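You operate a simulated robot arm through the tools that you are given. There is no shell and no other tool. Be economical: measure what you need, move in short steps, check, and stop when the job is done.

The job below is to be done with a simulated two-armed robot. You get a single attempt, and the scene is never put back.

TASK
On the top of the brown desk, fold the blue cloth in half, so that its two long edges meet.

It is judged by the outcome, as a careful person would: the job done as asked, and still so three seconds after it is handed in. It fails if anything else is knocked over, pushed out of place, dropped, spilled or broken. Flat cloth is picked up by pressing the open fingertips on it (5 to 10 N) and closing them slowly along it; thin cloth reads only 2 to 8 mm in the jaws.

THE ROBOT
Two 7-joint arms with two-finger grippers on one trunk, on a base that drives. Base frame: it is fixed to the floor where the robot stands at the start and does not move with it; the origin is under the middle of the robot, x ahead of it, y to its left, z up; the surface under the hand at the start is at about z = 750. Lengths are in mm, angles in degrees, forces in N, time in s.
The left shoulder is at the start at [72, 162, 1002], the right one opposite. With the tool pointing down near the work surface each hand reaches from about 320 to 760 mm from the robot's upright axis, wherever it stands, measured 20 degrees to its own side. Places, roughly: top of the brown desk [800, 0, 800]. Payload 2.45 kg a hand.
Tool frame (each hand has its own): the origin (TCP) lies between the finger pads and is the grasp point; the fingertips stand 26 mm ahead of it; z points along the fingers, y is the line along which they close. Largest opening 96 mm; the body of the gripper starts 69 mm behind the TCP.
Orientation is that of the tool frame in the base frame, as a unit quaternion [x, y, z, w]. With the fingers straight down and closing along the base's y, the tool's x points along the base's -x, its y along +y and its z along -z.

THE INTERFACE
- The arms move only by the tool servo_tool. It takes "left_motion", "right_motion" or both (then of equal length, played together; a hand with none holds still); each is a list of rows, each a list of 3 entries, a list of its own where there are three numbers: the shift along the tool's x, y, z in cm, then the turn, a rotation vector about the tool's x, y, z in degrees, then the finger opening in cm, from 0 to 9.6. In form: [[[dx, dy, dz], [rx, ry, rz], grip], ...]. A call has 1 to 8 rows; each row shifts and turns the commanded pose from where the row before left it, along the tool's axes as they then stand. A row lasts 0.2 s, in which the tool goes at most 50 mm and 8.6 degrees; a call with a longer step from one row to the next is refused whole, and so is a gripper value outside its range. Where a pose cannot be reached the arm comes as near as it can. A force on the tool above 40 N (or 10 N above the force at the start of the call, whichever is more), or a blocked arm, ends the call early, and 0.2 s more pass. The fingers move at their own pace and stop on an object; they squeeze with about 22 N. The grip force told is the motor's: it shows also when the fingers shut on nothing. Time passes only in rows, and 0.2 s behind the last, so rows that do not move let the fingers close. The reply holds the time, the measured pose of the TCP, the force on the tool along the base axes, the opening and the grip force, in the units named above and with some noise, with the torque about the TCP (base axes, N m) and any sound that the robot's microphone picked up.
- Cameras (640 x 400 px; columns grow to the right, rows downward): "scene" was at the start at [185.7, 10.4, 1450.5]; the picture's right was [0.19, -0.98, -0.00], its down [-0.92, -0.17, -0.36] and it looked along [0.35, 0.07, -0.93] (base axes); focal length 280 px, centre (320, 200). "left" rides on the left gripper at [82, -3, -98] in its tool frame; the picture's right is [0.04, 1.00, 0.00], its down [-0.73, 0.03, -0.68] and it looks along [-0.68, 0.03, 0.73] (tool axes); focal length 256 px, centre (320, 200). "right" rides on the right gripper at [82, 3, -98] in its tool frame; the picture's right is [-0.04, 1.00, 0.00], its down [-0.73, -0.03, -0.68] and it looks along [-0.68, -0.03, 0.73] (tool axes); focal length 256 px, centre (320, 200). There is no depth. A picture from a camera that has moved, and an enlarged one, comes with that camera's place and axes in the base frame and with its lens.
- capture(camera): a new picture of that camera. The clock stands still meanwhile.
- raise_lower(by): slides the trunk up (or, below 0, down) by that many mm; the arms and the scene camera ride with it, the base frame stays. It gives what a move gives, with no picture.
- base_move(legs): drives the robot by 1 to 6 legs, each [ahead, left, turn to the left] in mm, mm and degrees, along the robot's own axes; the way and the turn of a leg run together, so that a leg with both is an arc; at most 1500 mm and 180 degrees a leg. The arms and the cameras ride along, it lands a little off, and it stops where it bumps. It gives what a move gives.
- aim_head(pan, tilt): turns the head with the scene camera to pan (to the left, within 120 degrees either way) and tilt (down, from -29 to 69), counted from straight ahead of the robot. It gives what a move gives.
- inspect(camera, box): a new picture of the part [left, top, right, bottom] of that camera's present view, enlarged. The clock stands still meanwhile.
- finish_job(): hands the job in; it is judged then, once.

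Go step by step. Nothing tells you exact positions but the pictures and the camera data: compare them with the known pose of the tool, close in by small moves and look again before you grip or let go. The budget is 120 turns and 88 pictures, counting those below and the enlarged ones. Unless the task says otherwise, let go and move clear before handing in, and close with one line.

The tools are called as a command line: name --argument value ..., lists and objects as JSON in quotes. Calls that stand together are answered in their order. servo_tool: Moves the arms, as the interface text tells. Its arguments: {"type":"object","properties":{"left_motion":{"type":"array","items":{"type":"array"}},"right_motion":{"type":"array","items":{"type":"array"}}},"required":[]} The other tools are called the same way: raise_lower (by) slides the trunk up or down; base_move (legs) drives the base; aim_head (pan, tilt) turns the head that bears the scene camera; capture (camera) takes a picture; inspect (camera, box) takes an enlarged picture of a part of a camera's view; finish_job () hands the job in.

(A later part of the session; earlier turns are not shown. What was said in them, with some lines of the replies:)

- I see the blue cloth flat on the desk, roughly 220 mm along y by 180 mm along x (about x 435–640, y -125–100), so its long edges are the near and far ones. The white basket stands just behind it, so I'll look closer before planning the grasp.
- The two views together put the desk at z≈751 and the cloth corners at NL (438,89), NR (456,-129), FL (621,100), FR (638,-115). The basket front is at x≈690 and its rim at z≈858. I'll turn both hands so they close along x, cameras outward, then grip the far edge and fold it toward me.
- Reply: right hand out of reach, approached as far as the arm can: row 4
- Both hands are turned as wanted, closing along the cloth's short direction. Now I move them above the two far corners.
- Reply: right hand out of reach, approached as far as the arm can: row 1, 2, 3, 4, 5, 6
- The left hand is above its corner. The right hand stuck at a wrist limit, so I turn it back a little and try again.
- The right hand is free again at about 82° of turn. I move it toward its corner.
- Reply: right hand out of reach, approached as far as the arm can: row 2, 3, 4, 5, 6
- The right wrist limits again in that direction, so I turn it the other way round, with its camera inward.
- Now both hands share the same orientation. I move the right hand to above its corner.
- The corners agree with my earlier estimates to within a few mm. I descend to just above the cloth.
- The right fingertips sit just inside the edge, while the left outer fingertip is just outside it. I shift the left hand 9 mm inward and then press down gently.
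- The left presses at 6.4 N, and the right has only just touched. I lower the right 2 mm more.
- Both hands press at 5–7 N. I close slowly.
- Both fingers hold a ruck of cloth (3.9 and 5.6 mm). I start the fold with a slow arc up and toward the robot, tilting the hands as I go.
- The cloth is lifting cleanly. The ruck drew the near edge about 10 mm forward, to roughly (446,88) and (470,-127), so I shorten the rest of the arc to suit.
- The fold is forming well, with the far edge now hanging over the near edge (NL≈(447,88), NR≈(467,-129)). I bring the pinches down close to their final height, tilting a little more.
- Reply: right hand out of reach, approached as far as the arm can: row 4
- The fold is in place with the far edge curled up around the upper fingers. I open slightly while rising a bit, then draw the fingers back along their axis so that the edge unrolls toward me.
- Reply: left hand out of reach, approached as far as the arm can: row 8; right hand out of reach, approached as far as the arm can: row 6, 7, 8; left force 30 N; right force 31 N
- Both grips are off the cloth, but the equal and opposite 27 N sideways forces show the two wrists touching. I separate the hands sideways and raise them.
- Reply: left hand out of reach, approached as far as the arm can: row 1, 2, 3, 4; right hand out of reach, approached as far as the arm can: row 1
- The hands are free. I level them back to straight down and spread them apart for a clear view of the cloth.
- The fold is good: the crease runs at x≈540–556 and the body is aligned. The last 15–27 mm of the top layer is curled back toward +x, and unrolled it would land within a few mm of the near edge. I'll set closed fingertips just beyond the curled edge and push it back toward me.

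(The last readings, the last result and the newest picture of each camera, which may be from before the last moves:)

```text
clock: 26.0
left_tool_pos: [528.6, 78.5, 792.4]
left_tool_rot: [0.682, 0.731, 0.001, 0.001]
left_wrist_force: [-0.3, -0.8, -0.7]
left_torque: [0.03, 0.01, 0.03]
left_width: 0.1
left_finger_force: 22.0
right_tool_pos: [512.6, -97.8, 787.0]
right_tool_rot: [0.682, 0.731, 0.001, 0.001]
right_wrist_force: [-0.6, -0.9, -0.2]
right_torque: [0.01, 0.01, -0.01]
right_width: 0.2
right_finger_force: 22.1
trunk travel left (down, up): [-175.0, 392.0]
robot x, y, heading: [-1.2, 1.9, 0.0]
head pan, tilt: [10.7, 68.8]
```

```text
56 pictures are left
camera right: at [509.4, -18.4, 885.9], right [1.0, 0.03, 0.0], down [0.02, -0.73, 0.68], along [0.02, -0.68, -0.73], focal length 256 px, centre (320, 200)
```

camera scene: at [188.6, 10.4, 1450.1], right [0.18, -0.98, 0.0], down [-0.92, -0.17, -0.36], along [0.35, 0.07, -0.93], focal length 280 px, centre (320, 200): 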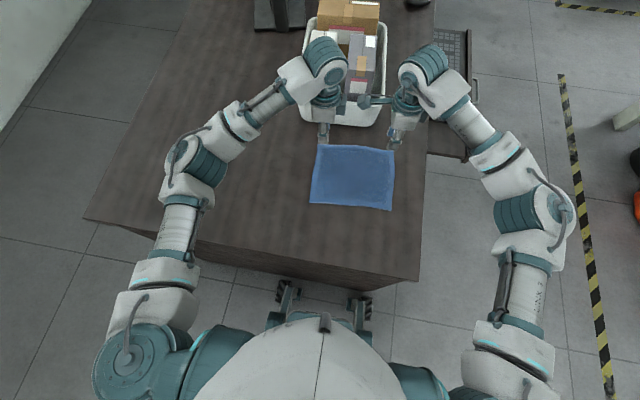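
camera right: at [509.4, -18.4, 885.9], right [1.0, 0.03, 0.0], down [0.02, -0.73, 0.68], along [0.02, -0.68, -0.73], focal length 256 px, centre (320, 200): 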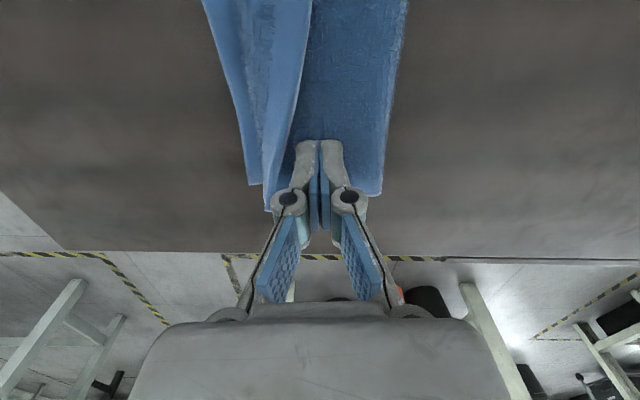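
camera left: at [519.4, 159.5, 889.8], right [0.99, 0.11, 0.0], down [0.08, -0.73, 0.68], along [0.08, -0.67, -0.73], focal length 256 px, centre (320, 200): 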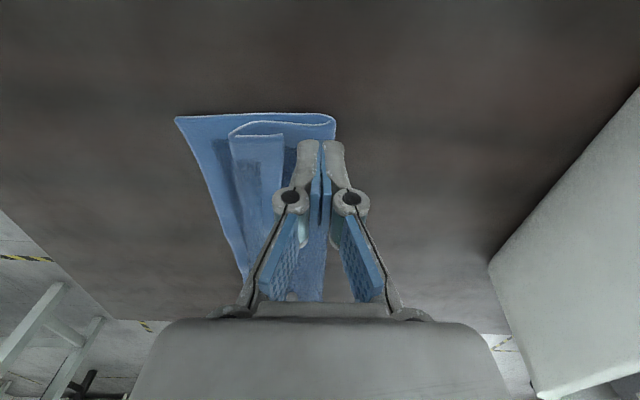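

The views confirm that the fingertips stand just beyond the curled edge. I lower them to touch the layer lightly, then push toward me.

servo_tool --left_motion '[[[0, 0, 0.5], [0, 0, 0], 0], [[0, 0, 0.3], [0, 0, 0], 0], [[0, -0.8, 0], [0, 0, 0], 0], [[0, -0.8, 0], [0, 0, 0], 0], [[0, -0.8, 0], [0, 0, 0], 0], [[0, -0.8, 0], [0, 0, 0], 0]]' --right_motion '[[[0, 0, 0.2], [0, 0, 0], 0], [[0, 0, 0.2], [0, 0, 0], 0], [[0, -0.8, 0], [0, 0, 0], 0], [[0, -0.8, 0], [0, 0, 0], 0], [[0, -0.8, 0], [0, 0, 0], 0], [[0, -0.8, 0], [0, 0, 0], 0]]'

capture --camera "left"

capture --camera "right"

```text
clock: 27.4
left_tool_pos: [496.0, 76.8, 784.7]
left_tool_rot: [0.682, 0.732, 0.001, 0.001]
left_wrist_force: [0.1, 0.4, 0.7]
left_torque: [0.01, 0.02, 0.0]
left_width: 0.0
left_finger_force: 21.8
right_tool_pos: [480.0, -101.1, 786.7]
right_tool_rot: [0.683, 0.731, 0.001, 0.001]
right_wrist_force: [-1.2, -0.2, -0.2]
right_torque: [0.0, -0.01, -0.02]
right_width: 0.0
right_finger_force: 22.1
trunk travel left (down, up): [-175.0, 392.0]
robot x, y, heading: [1.5, -2.9, -0.1]
head pan, tilt: [10.7, 68.8]
```

```text
55 pictures are left
camera left: at [487.9, 157.7, 882.7], right [0.99, 0.11, 0.0], down [0.08, -0.73, 0.68], along [0.08, -0.67, -0.73], focal length 256 px, centre (320, 200)
```

left: 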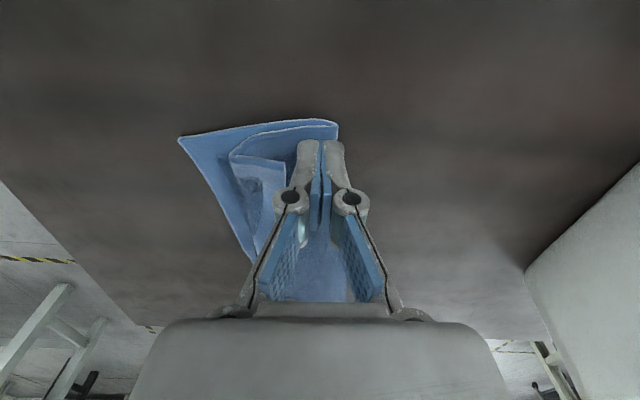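

```text
54 pictures are left
camera right: at [477.6, -21.2, 884.3], right [1.0, 0.03, 0.0], down [0.02, -0.73, 0.68], along [0.02, -0.68, -0.73], focal length 256 px, centre (320, 200)
```

right: 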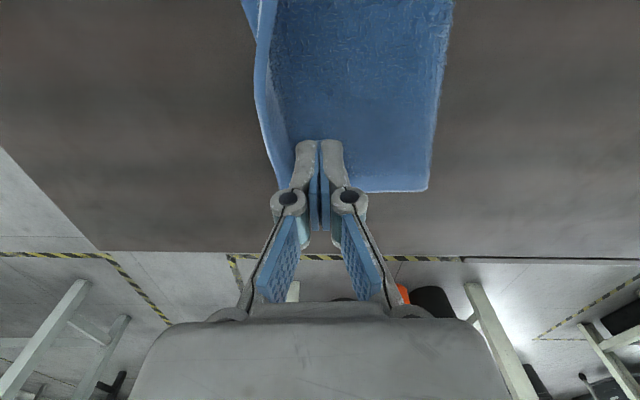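

On the right the edge unrolled, but on the left the whole cloth was dragged along. I check from above before going on.

inspect --camera "scene" --box '[290, 140, 410, 230]'

inspect --camera "left" --box '[160, 90, 380, 270]'

```text
4.44 times, centred on (350, 185) of scene
camera zoom: at [186.3, 9.6, 1450.5], right [0.19, -0.98, 0.0], down [-0.92, -0.17, -0.36], along [0.35, 0.07, -0.93], focal length 1244 px, centre (187, 267)
```

zoom: 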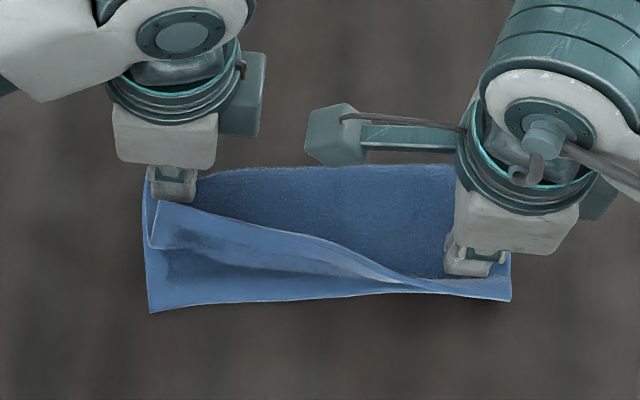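

```text
2.22 times, centred on (270, 180) of left
camera zoom: at [487.9, 157.7, 882.7], right [0.99, 0.11, 0.0], down [0.08, -0.73, 0.68], along [0.08, -0.67, -0.73], focal length 569 px, centre (431, 244)
```

zoom: 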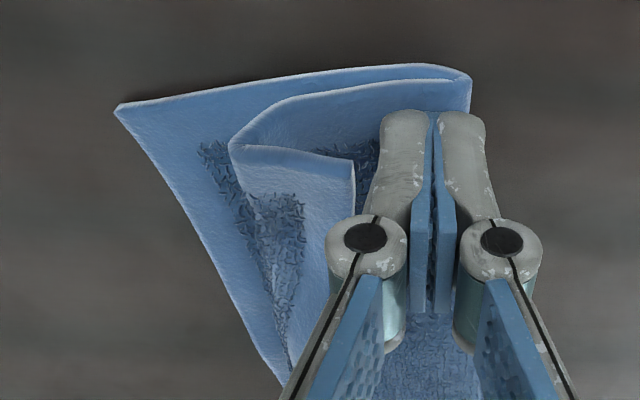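

The right half has unrolled cleanly and only the left part is still curled back. I clear the left hand, then sweep the right fingertip, already under the opened part of the flap, leftward along the curl to peel it over.

servo_tool --left_motion '[[[0, 0.3, -2.5], [0, 0, 0], 0], [[0, 0, -4], [0, 0, 0], 0], [[3, 0, -4], [0, 0, 0], 0], [[4.5, 0, 0], [0, 0, 0], 0], [[4.5, 0, 0], [0, 0, 0], 0], [[4.5, 0, 0], [0, 0, 0], 0]]'

servo_tool --right_motion '[[[1.0, -0.07, 0.1], [0, 0, 0], 0], [[1.2, -0.08, 0], [0, 0, 0], 0], [[1.2, -0.08, 0], [0, 0, 0], 0], [[1.2, -0.08, 0], [0, 0, 0], 0], [[1.2, -0.08, 0], [0, 0, 0], 0]]'

inspect --camera "scene" --box '[290, 140, 410, 230]'

capture --camera "left"

```text
clock: 28.8
left_tool_pos: [486.2, 245.1, 887.2]
left_tool_rot: [0.682, 0.731, 0.001, 0.002]
left_wrist_force: [0.0, 0.0, 0.4]
left_torque: [-0.04, -0.03, -0.04]
left_width: 0.0
left_finger_force: 22.0
right_tool_pos: [481.2, -99.1, 787.1]
right_tool_rot: [0.682, 0.732, 0.0, 0.002]
right_wrist_force: [-0.1, -0.4, -0.2]
right_torque: [-0.02, -0.01, -0.02]
right_width: 0.2
right_finger_force: 22.4
trunk travel left (down, up): [-175.0, 392.0]
robot x, y, heading: [1.7, -3.1, -0.3]
head pan, tilt: [10.7, 68.8]
```

```text
clock: 30.0
left_tool_pos: [486.5, 244.0, 887.8]
left_tool_rot: [0.682, 0.732, 0.001, 0.002]
left_wrist_force: [0.2, 0.1, -0.5]
left_torque: [0.04, 0.02, 0.0]
left_width: 0.0
left_finger_force: 22.6
right_tool_pos: [473.7, -42.8, 784.8]
right_tool_rot: [0.682, 0.731, -0.001, 0.001]
right_wrist_force: [0.1, -0.1, 0.7]
right_torque: [-0.01, 0.01, 0.0]
right_width: 0.0
right_finger_force: 22.1
trunk travel left (down, up): [-175.0, 392.0]
robot x, y, heading: [-2.4, 0.8, 0.1]
head pan, tilt: [10.7, 68.8]
```

```text
4.44 times, centred on (350, 185) of scene
camera zoom: at [186.3, 12.5, 1450.5], right [0.18, -0.98, 0.0], down [-0.92, -0.17, -0.36], along [0.35, 0.07, -0.93], focal length 1244 px, centre (187, 267)
```

zoom: 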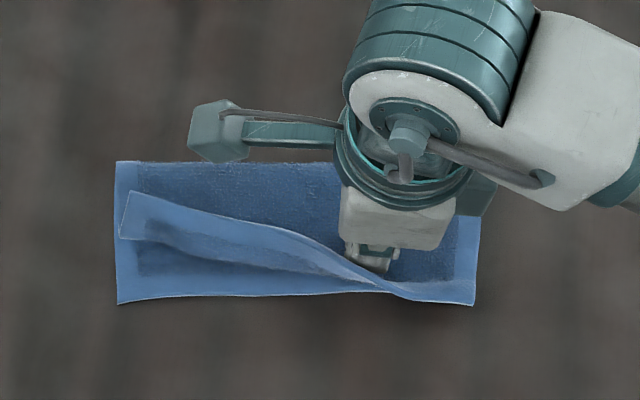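

```text
50 pictures are left
camera left: at [478.6, 324.8, 985.0], right [0.99, 0.11, 0.0], down [0.08, -0.73, 0.68], along [0.08, -0.68, -0.73], focal length 256 px, centre (320, 200)
```

left: 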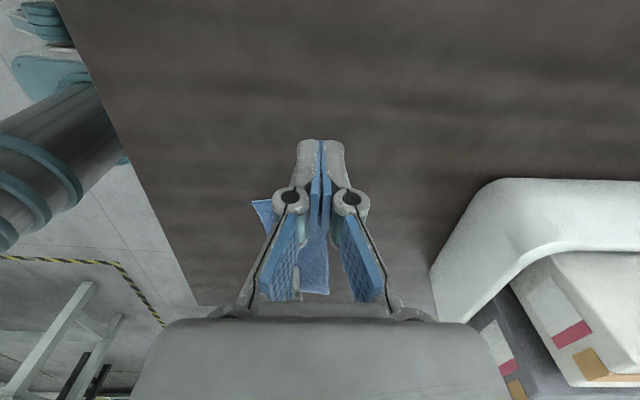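

The sweep shifted the cloth 20 mm left, so it needs an anchor. I'll lift the right hand and turn its camera toward me so it stays clear. It will then hold the right crease end while the left hand does the sweep.

servo_tool --right_motion '[[[0, 0.3, -3], [0, 0, 0], 0], [[0, 0, -3.5], [0, 0, 0], 0], [[-2.7, 2.4, 0], [0, 0, 0], 0], [[-2.7, 2.4, 0], [0, 0, 0], 0], [[0, 0, 0], [0, 0, -8.5], 0], [[0, 0, 0], [0, 0, -8.5], 0], [[0, 0, 0], [0, 0, -8.5], 0], [[0, 0, 0], [0, 0, -8.5], 0]]'

servo_tool --right_motion '[[[0, 0, 0], [0, 0, -8.5], 0], [[0, 0, 0], [0, 0, -8.5], 0], [[0, 0, 0], [0, 0, -8.5], 0], [[0, 0, 0], [0, 0, -8.5], 0], [[0, 0, 0], [0, 0, -8.5], 0], [[0, 0, 0], [0, 0, -8.5], 0]]'

inspect --camera "scene" --box '[270, 130, 430, 230]'

capture --camera "right"

```text
clock: 31.8
left_tool_pos: [488.6, 242.8, 887.8]
left_tool_rot: [0.682, 0.731, 0.001, 0.002]
left_wrist_force: [0.6, 0.6, 0.1]
left_torque: [-0.05, -0.01, 0.03]
left_width: 0.0
left_finger_force: 22.5
right_tool_pos: [527.8, -92.4, 849.7]
right_tool_rot: [0.437, 0.899, 0.0, 0.002]
right_wrist_force: [0.8, 0.5, 0.4]
right_torque: [-0.01, 0.0, -0.01]
right_width: 0.0
right_finger_force: 21.7
trunk travel left (down, up): [-175.0, 392.0]
robot x, y, heading: [0.5, 0.0, -0.2]
head pan, tilt: [10.7, 68.8]
```

```text
clock: 33.2
left_tool_pos: [487.4, 243.3, 887.9]
left_tool_rot: [0.682, 0.732, 0.001, 0.002]
left_wrist_force: [-0.5, 0.2, -0.2]
left_torque: [0.02, -0.03, 0.02]
left_width: 0.2
left_finger_force: 22.0
right_tool_pos: [527.4, -93.6, 849.8]
right_tool_rot: [0.007, 1.0, -0.001, 0.002]
right_wrist_force: [0.2, 0.4, -0.3]
right_torque: [-0.02, 0.01, 0.02]
right_width: 0.0
right_finger_force: 22.7
trunk travel left (down, up): [-175.0, 392.0]
robot x, y, heading: [1.9, 4.0, 0.2]
head pan, tilt: [10.7, 68.8]
```

```text
4.00 times, centred on (350, 180) of scene
camera zoom: at [186.5, 11.4, 1450.4], right [0.19, -0.98, 0.0], down [-0.92, -0.17, -0.36], along [0.35, 0.07, -0.93], focal length 1119 px, centre (200, 280)
```

zoom: 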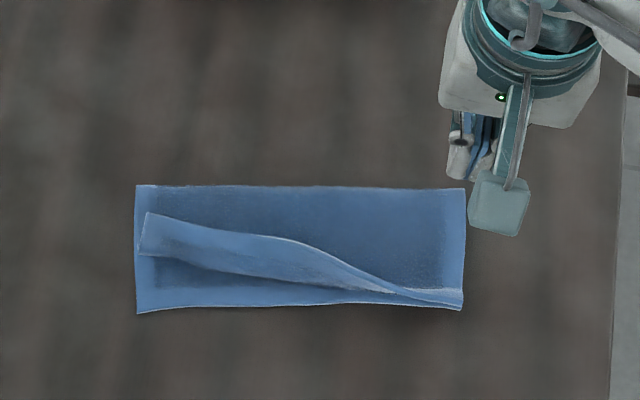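

```text
48 pictures are left
camera right: at [445.9, -89.0, 948.4], right [0.06, 1.0, 0.0], down [0.73, -0.04, 0.68], along [0.68, -0.04, -0.73], focal length 256 px, centre (320, 200)
```

right: 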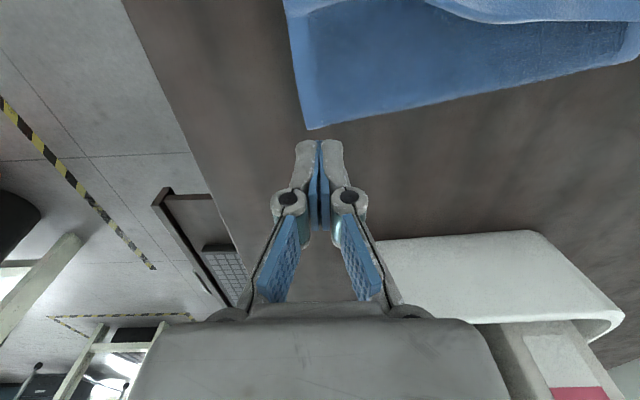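

I have a clear view now: the flap edge runs from (489,107) through (487,9) to the opened point near (463,-64). I press the right fingertips down near the right crease end as an anchor and bring the left hand over to the flap.

servo_tool --right_motion '[[[0.2, 0.1, 3.2], [0, 0, 0], 0], [[0, 0, 3.2], [0, 0, 0], 0], [[0, 0, 0.4], [0, 0, 0], 0], [[0, 0, 0.3], [0, 0, 0], 0]]'

servo_tool --left_motion '[[[-4.5, 0, 0], [0, 0, 0], 0], [[-4.5, 0, 0], [0, 0, 0], 0], [[-4.5, 0, 0], [0, 0, 0], 0], [[-4.5, 0, 0], [0, 0, 0], 0], [[-4.5, 0, 0], [0, 0, 0], 0], [[-1.2, -0.3, 0], [0, 0, 0], 0]]'

```text
clock: 34.2
left_tool_pos: [486.7, 244.8, 889.1]
left_tool_rot: [0.682, 0.732, 0.001, 0.001]
left_wrist_force: [0.1, -0.2, -0.4]
left_torque: [0.04, -0.02, 0.0]
left_width: 0.0
left_finger_force: 22.2
right_tool_pos: [527.2, -90.5, 780.0]
right_tool_rot: [0.009, 1.0, -0.001, 0.003]
right_wrist_force: [0.0, -0.6, 10.9]
right_torque: [0.02, 0.03, -0.01]
right_width: 0.0
right_finger_force: 22.3
trunk travel left (down, up): [-175.0, 392.0]
robot x, y, heading: [1.7, -1.9, -0.0]
head pan, tilt: [10.7, 68.8]
```

```text
clock: 35.6
left_tool_pos: [501.0, 5.2, 890.3]
left_tool_rot: [0.682, 0.732, 0.001, 0.001]
left_wrist_force: [-0.2, -0.6, 0.7]
left_torque: [0.03, 0.03, 0.0]
left_width: 0.2
left_finger_force: 22.1
right_tool_pos: [526.1, -92.7, 779.1]
right_tool_rot: [0.009, 1.0, 0.0, 0.002]
right_wrist_force: [1.6, 4.0, 17.9]
right_torque: [0.09, -0.04, 0.07]
right_width: 0.0
right_finger_force: 21.4
trunk travel left (down, up): [-175.0, 392.0]
robot x, y, heading: [-0.6, -0.8, -0.2]
head pan, tilt: [10.7, 68.8]
```

Right anchors at 11–18 N. I lower the left hand to the flap and look.

servo_tool --left_motion '[[[0, 0.1, 3.3], [0, 0, 0], 0], [[0, 0, 3.3], [0, 0, 0], 0], [[0, 0, 3.2], [0, 0, 0], 0]]'

capture --camera "left"

inspect --camera "scene" --box '[270, 130, 430, 230]'

```text
clock: 36.4
left_tool_pos: [501.8, 4.0, 791.1]
left_tool_rot: [0.682, 0.731, 0.002, 0.003]
left_wrist_force: [0.2, -0.4, 1.2]
left_torque: [0.0, 0.0, 0.0]
left_width: 0.1
left_finger_force: 22.2
right_tool_pos: [526.9, -92.8, 780.8]
right_tool_rot: [0.008, 1.0, -0.001, 0.003]
right_wrist_force: [2.9, 2.9, 18.2]
right_torque: [0.08, -0.03, 0.02]
right_width: 0.0
right_finger_force: 22.1
trunk travel left (down, up): [-175.0, 392.0]
robot x, y, heading: [-0.4, 0.5, 0.0]
head pan, tilt: [10.7, 68.8]
```

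```text
47 pictures are left
camera left: at [493.0, 85.4, 888.5], right [0.99, 0.11, 0.01], down [0.08, -0.73, 0.68], along [0.08, -0.68, -0.73], focal length 256 px, centre (320, 200)
```

left: 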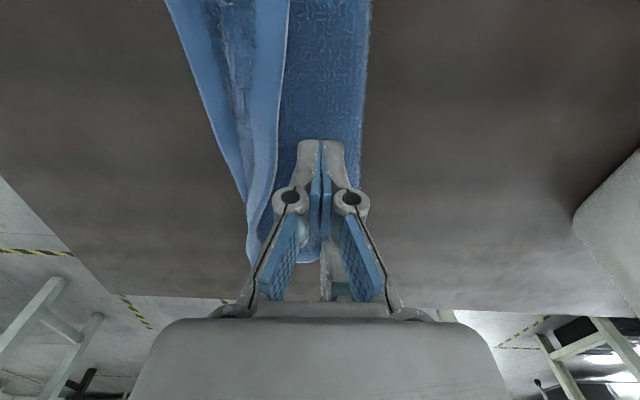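

```text
4.00 times, centred on (350, 180) of scene
camera zoom: at [183.9, 11.0, 1451.0], right [0.18, -0.98, 0.0], down [-0.92, -0.17, -0.36], along [0.35, 0.07, -0.93], focal length 1119 px, centre (200, 280)
```

zoom: 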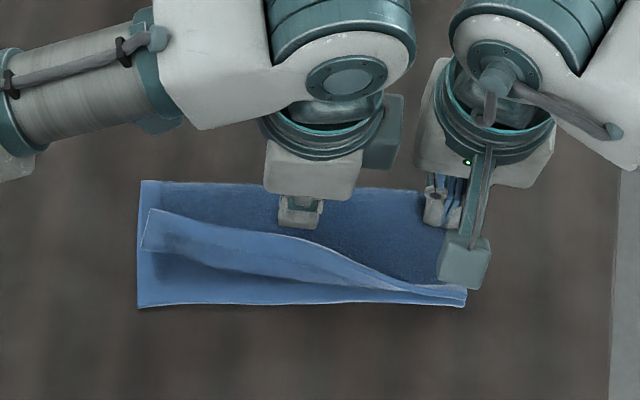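

The left fingertip stands right behind the flap edge. I push it toward me at a light hover.

servo_tool --left_motion '[[[0, 0, 0.3], [0, 0, 0], 0], [[0, -0.6, 0], [0, 0, 0], 0], [[0, -0.6, 0], [0, 0, 0], 0], [[0, -0.6, 0], [0, 0, 0], 0], [[0, -0.6, 0], [0, 0, 0], 0], [[0, -0.6, 0], [0, 0, 0], 0], [[0, -0.6, 0], [0, 0, 0], 0]]'

capture --camera "left"

inspect --camera "scene" --box '[270, 130, 430, 230]'

```text
clock: 38.0
left_tool_pos: [466.4, 4.1, 789.9]
left_tool_rot: [0.682, 0.732, 0.0, 0.001]
left_wrist_force: [0.0, -0.4, 0.3]
left_torque: [-0.01, -0.01, 0.01]
left_width: 0.0
left_finger_force: 21.9
right_tool_pos: [526.7, -92.6, 780.0]
right_tool_rot: [0.009, 1.0, 0.0, 0.002]
right_wrist_force: [2.6, 4.0, 20.4]
right_torque: [0.11, -0.04, -0.02]
right_width: 0.0
right_finger_force: 22.1
trunk travel left (down, up): [-175.0, 392.0]
robot x, y, heading: [-0.0, -0.8, -0.1]
head pan, tilt: [10.7, 68.8]
```

```text
45 pictures are left
camera left: at [457.1, 84.9, 887.1], right [0.99, 0.11, 0.0], down [0.08, -0.73, 0.68], along [0.08, -0.68, -0.73], focal length 256 px, centre (320, 200)
```

left: 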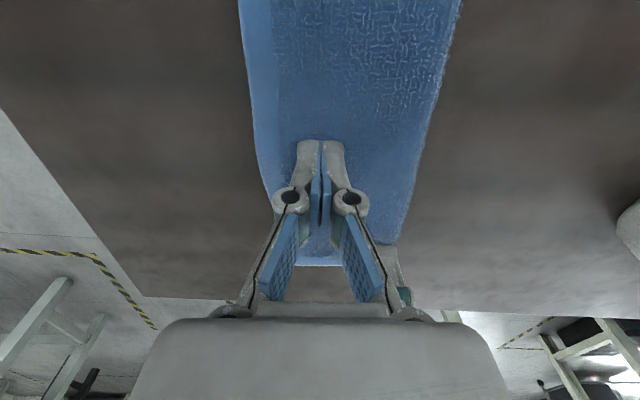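

```text
4.00 times, centred on (350, 180) of scene
camera zoom: at [183.7, 10.8, 1451.0], right [0.19, -0.98, 0.0], down [-0.92, -0.17, -0.36], along [0.35, 0.07, -0.93], focal length 1119 px, centre (200, 280)
```

zoom: 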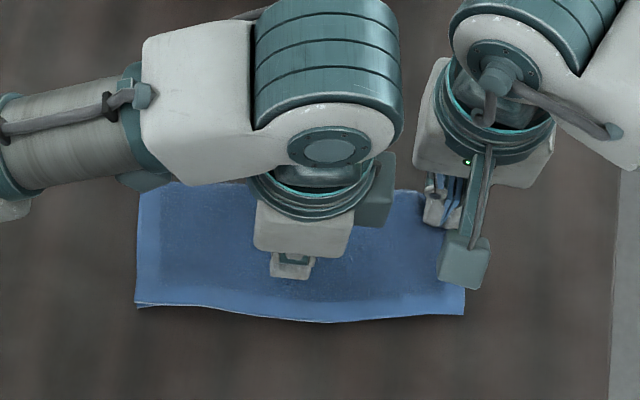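

The flap rolled over along its whole length. I lift both hands straight up and clear to check how the edges line up.

servo_tool --left_motion '[[[0, 0.2, -1], [0, 0, 0], 0], [[0, 0, -3], [0, 0, 0], 0], [[0, 0, -4], [0, 0, 0], 0], [[4, 0, -2], [0, 0, 0], 0], [[4.5, 0, 0], [0, 0, 0], 0], [[4.5, 0, 0], [0, 0, 0], 0], [[4.5, 0, 0], [0, 0, 0], 0]]' --right_motion '[[[0, 0, -1], [0, 0, 0], 0], [[0, 0, -3], [0, 0, 0], 0], [[0, 0, -4], [0, 0, 0], 0], [[0, -3, 0], [0, 0, 0], 0], [[0, -3, 0], [0, 0, 0], 0], [[0, 0, 0], [0, 0, 0], 0], [[0, 0, 0], [0, 0, 0], 0]]'

inspect --camera "scene" --box '[290, 150, 410, 225]'

capture --camera "right"

capture --camera "left"

```text
clock: 39.6
left_tool_pos: [456.8, 180.1, 891.3]
left_tool_rot: [0.683, 0.73, 0.0, 0.002]
left_wrist_force: [-0.4, -0.8, 0.2]
left_torque: [-0.02, -0.01, 0.03]
left_width: 0.0
left_finger_force: 21.8
right_tool_pos: [524.5, -150.7, 859.1]
right_tool_rot: [0.009, 1.0, -0.002, 0.002]
right_wrist_force: [0.4, 0.4, -0.6]
right_torque: [0.0, -0.05, 0.01]
right_width: 0.2
right_finger_force: 22.1
trunk travel left (down, up): [-175.0, 392.0]
robot x, y, heading: [-5.6, 1.2, -0.1]
head pan, tilt: [10.7, 68.8]
```

```text
5.33 times, centred on (350, 188) of scene
camera zoom: at [185.5, 13.7, 1450.6], right [0.18, -0.98, 0.0], down [-0.92, -0.17, -0.36], along [0.35, 0.06, -0.93], focal length 1492 px, centre (160, 267)
```

zoom: 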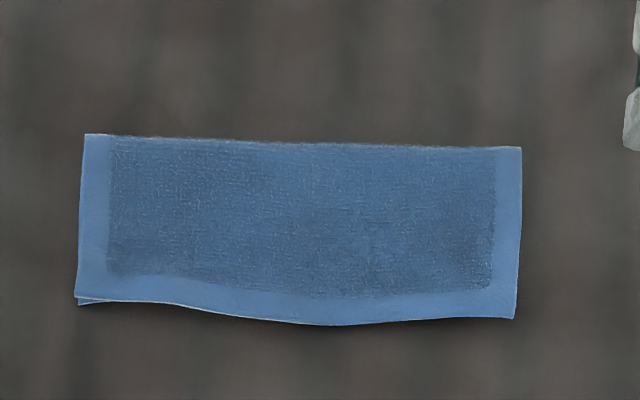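

```text
42 pictures are left
camera right: at [443.1, -146.8, 956.8], right [0.06, 1.0, 0.0], down [0.73, -0.04, 0.68], along [0.68, -0.04, -0.73], focal length 256 px, centre (320, 200)
```

right: 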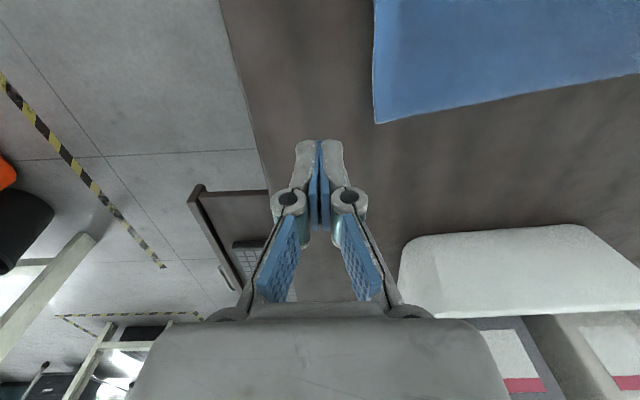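

```text
41 pictures are left
camera left: at [447.4, 261.7, 988.7], right [0.99, 0.11, 0.0], down [0.08, -0.73, 0.68], along [0.08, -0.68, -0.73], focal length 256 px, centre (320, 200)
```

left: 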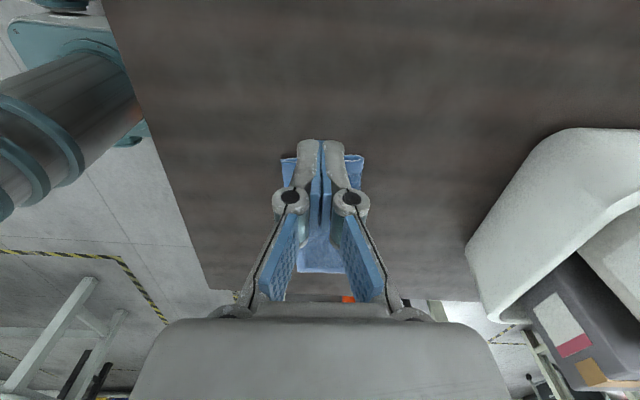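

The fold is nearly exact, with only the middle of the top edge possibly bowing a few mm past the lower one. I bring the right camera round to see the near edge obliquely.

servo_tool --right_motion '[[[3, 0, -1], [0, 0, 0], 0], [[3, 3.5, 0], [0, 0, 0], 0], [[3, 4.0, 0], [0, 0, 0], 0], [[3.5, 4.0, 0], [0, 0, 0], 0], [[2, 3, 0], [0, 0, 0], 0]]'

capture --camera "right"

```text
refused: row 4 steps farther than a row can; nothing moved
```

```text
40 pictures are left
camera right: at [443.1, -146.8, 956.8], right [0.06, 1.0, 0.0], down [0.73, -0.04, 0.68], along [0.68, -0.04, -0.73], focal length 256 px, centre (320, 200)
```

right: 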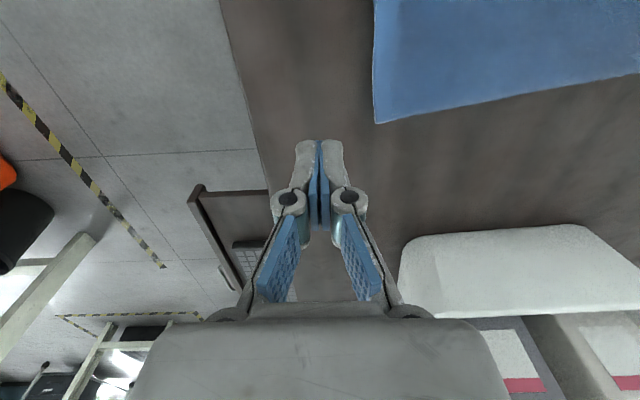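

One row was too long, so I repeat the move with shorter rows.

servo_tool --right_motion '[[[3, 0, -1], [0, 0, 0], 0], [[3, 2.8, 0], [0, 0, 0], 0], [[3, 2.8, 0], [0, 0, 0], 0], [[3, 2.8, 0], [0, 0, 0], 0], [[2, 3, 0], [0, 0, 0], 0]]'

capture --camera "right"

```text
clock: 40.8
left_tool_pos: [457.0, 178.6, 891.1]
left_tool_rot: [0.682, 0.732, 0.0, 0.002]
left_wrist_force: [-0.6, -0.1, 0.2]
left_torque: [-0.03, 0.02, -0.04]
left_width: 0.2
left_finger_force: 22.2
right_tool_pos: [387.0, -34.3, 867.9]
right_tool_rot: [0.009, 1.0, -0.002, 0.002]
right_wrist_force: [-0.5, 0.0, -0.6]
right_torque: [-0.03, 0.01, 0.01]
right_width: 0.3
right_finger_force: 21.6
trunk travel left (down, up): [-175.0, 392.0]
robot x, y, heading: [1.1, -0.1, -0.0]
head pan, tilt: [10.7, 68.8]
```

```text
39 pictures are left
camera right: at [304.4, -30.9, 964.9], right [0.06, 1.0, 0.0], down [0.73, -0.04, 0.68], along [0.68, -0.04, -0.73], focal length 256 px, centre (320, 200)
```

right: 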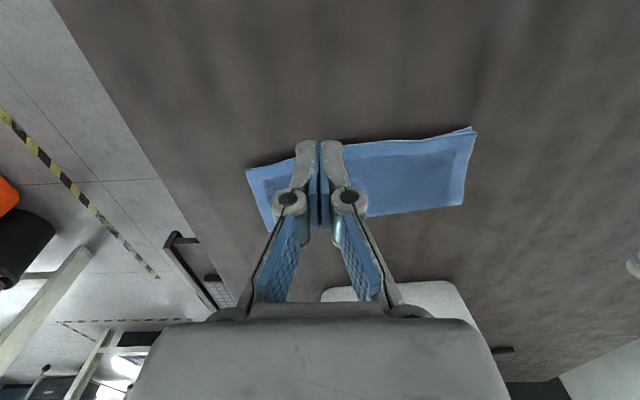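

inspect --camera "right" --box '[230, 110, 490, 230]'

```text
2.46 times, centred on (360, 170) of right
camera zoom: at [304.4, -30.9, 964.9], right [0.06, 1.0, 0.0], down [0.73, -0.04, 0.68], along [0.68, -0.04, -0.73], focal length 630 px, centre (222, 274)
```

zoom: 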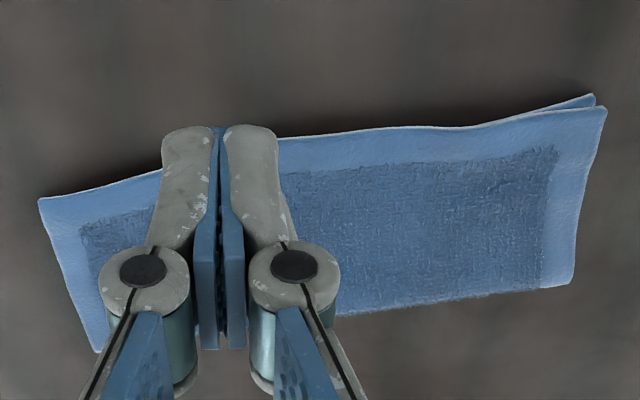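

The top edge meets the lower near edge within about 5 mm along its whole length, the cloth lies flat, nothing else was disturbed and both hands are clear. I hand it in.

finish_job

```text
The job is handed in.
```

The blue cloth is folded in half on the brown desk, and its two long edges meet to within about 5 mm. The folded cloth sits a few centimetres from where it started, and nothing else was moved.
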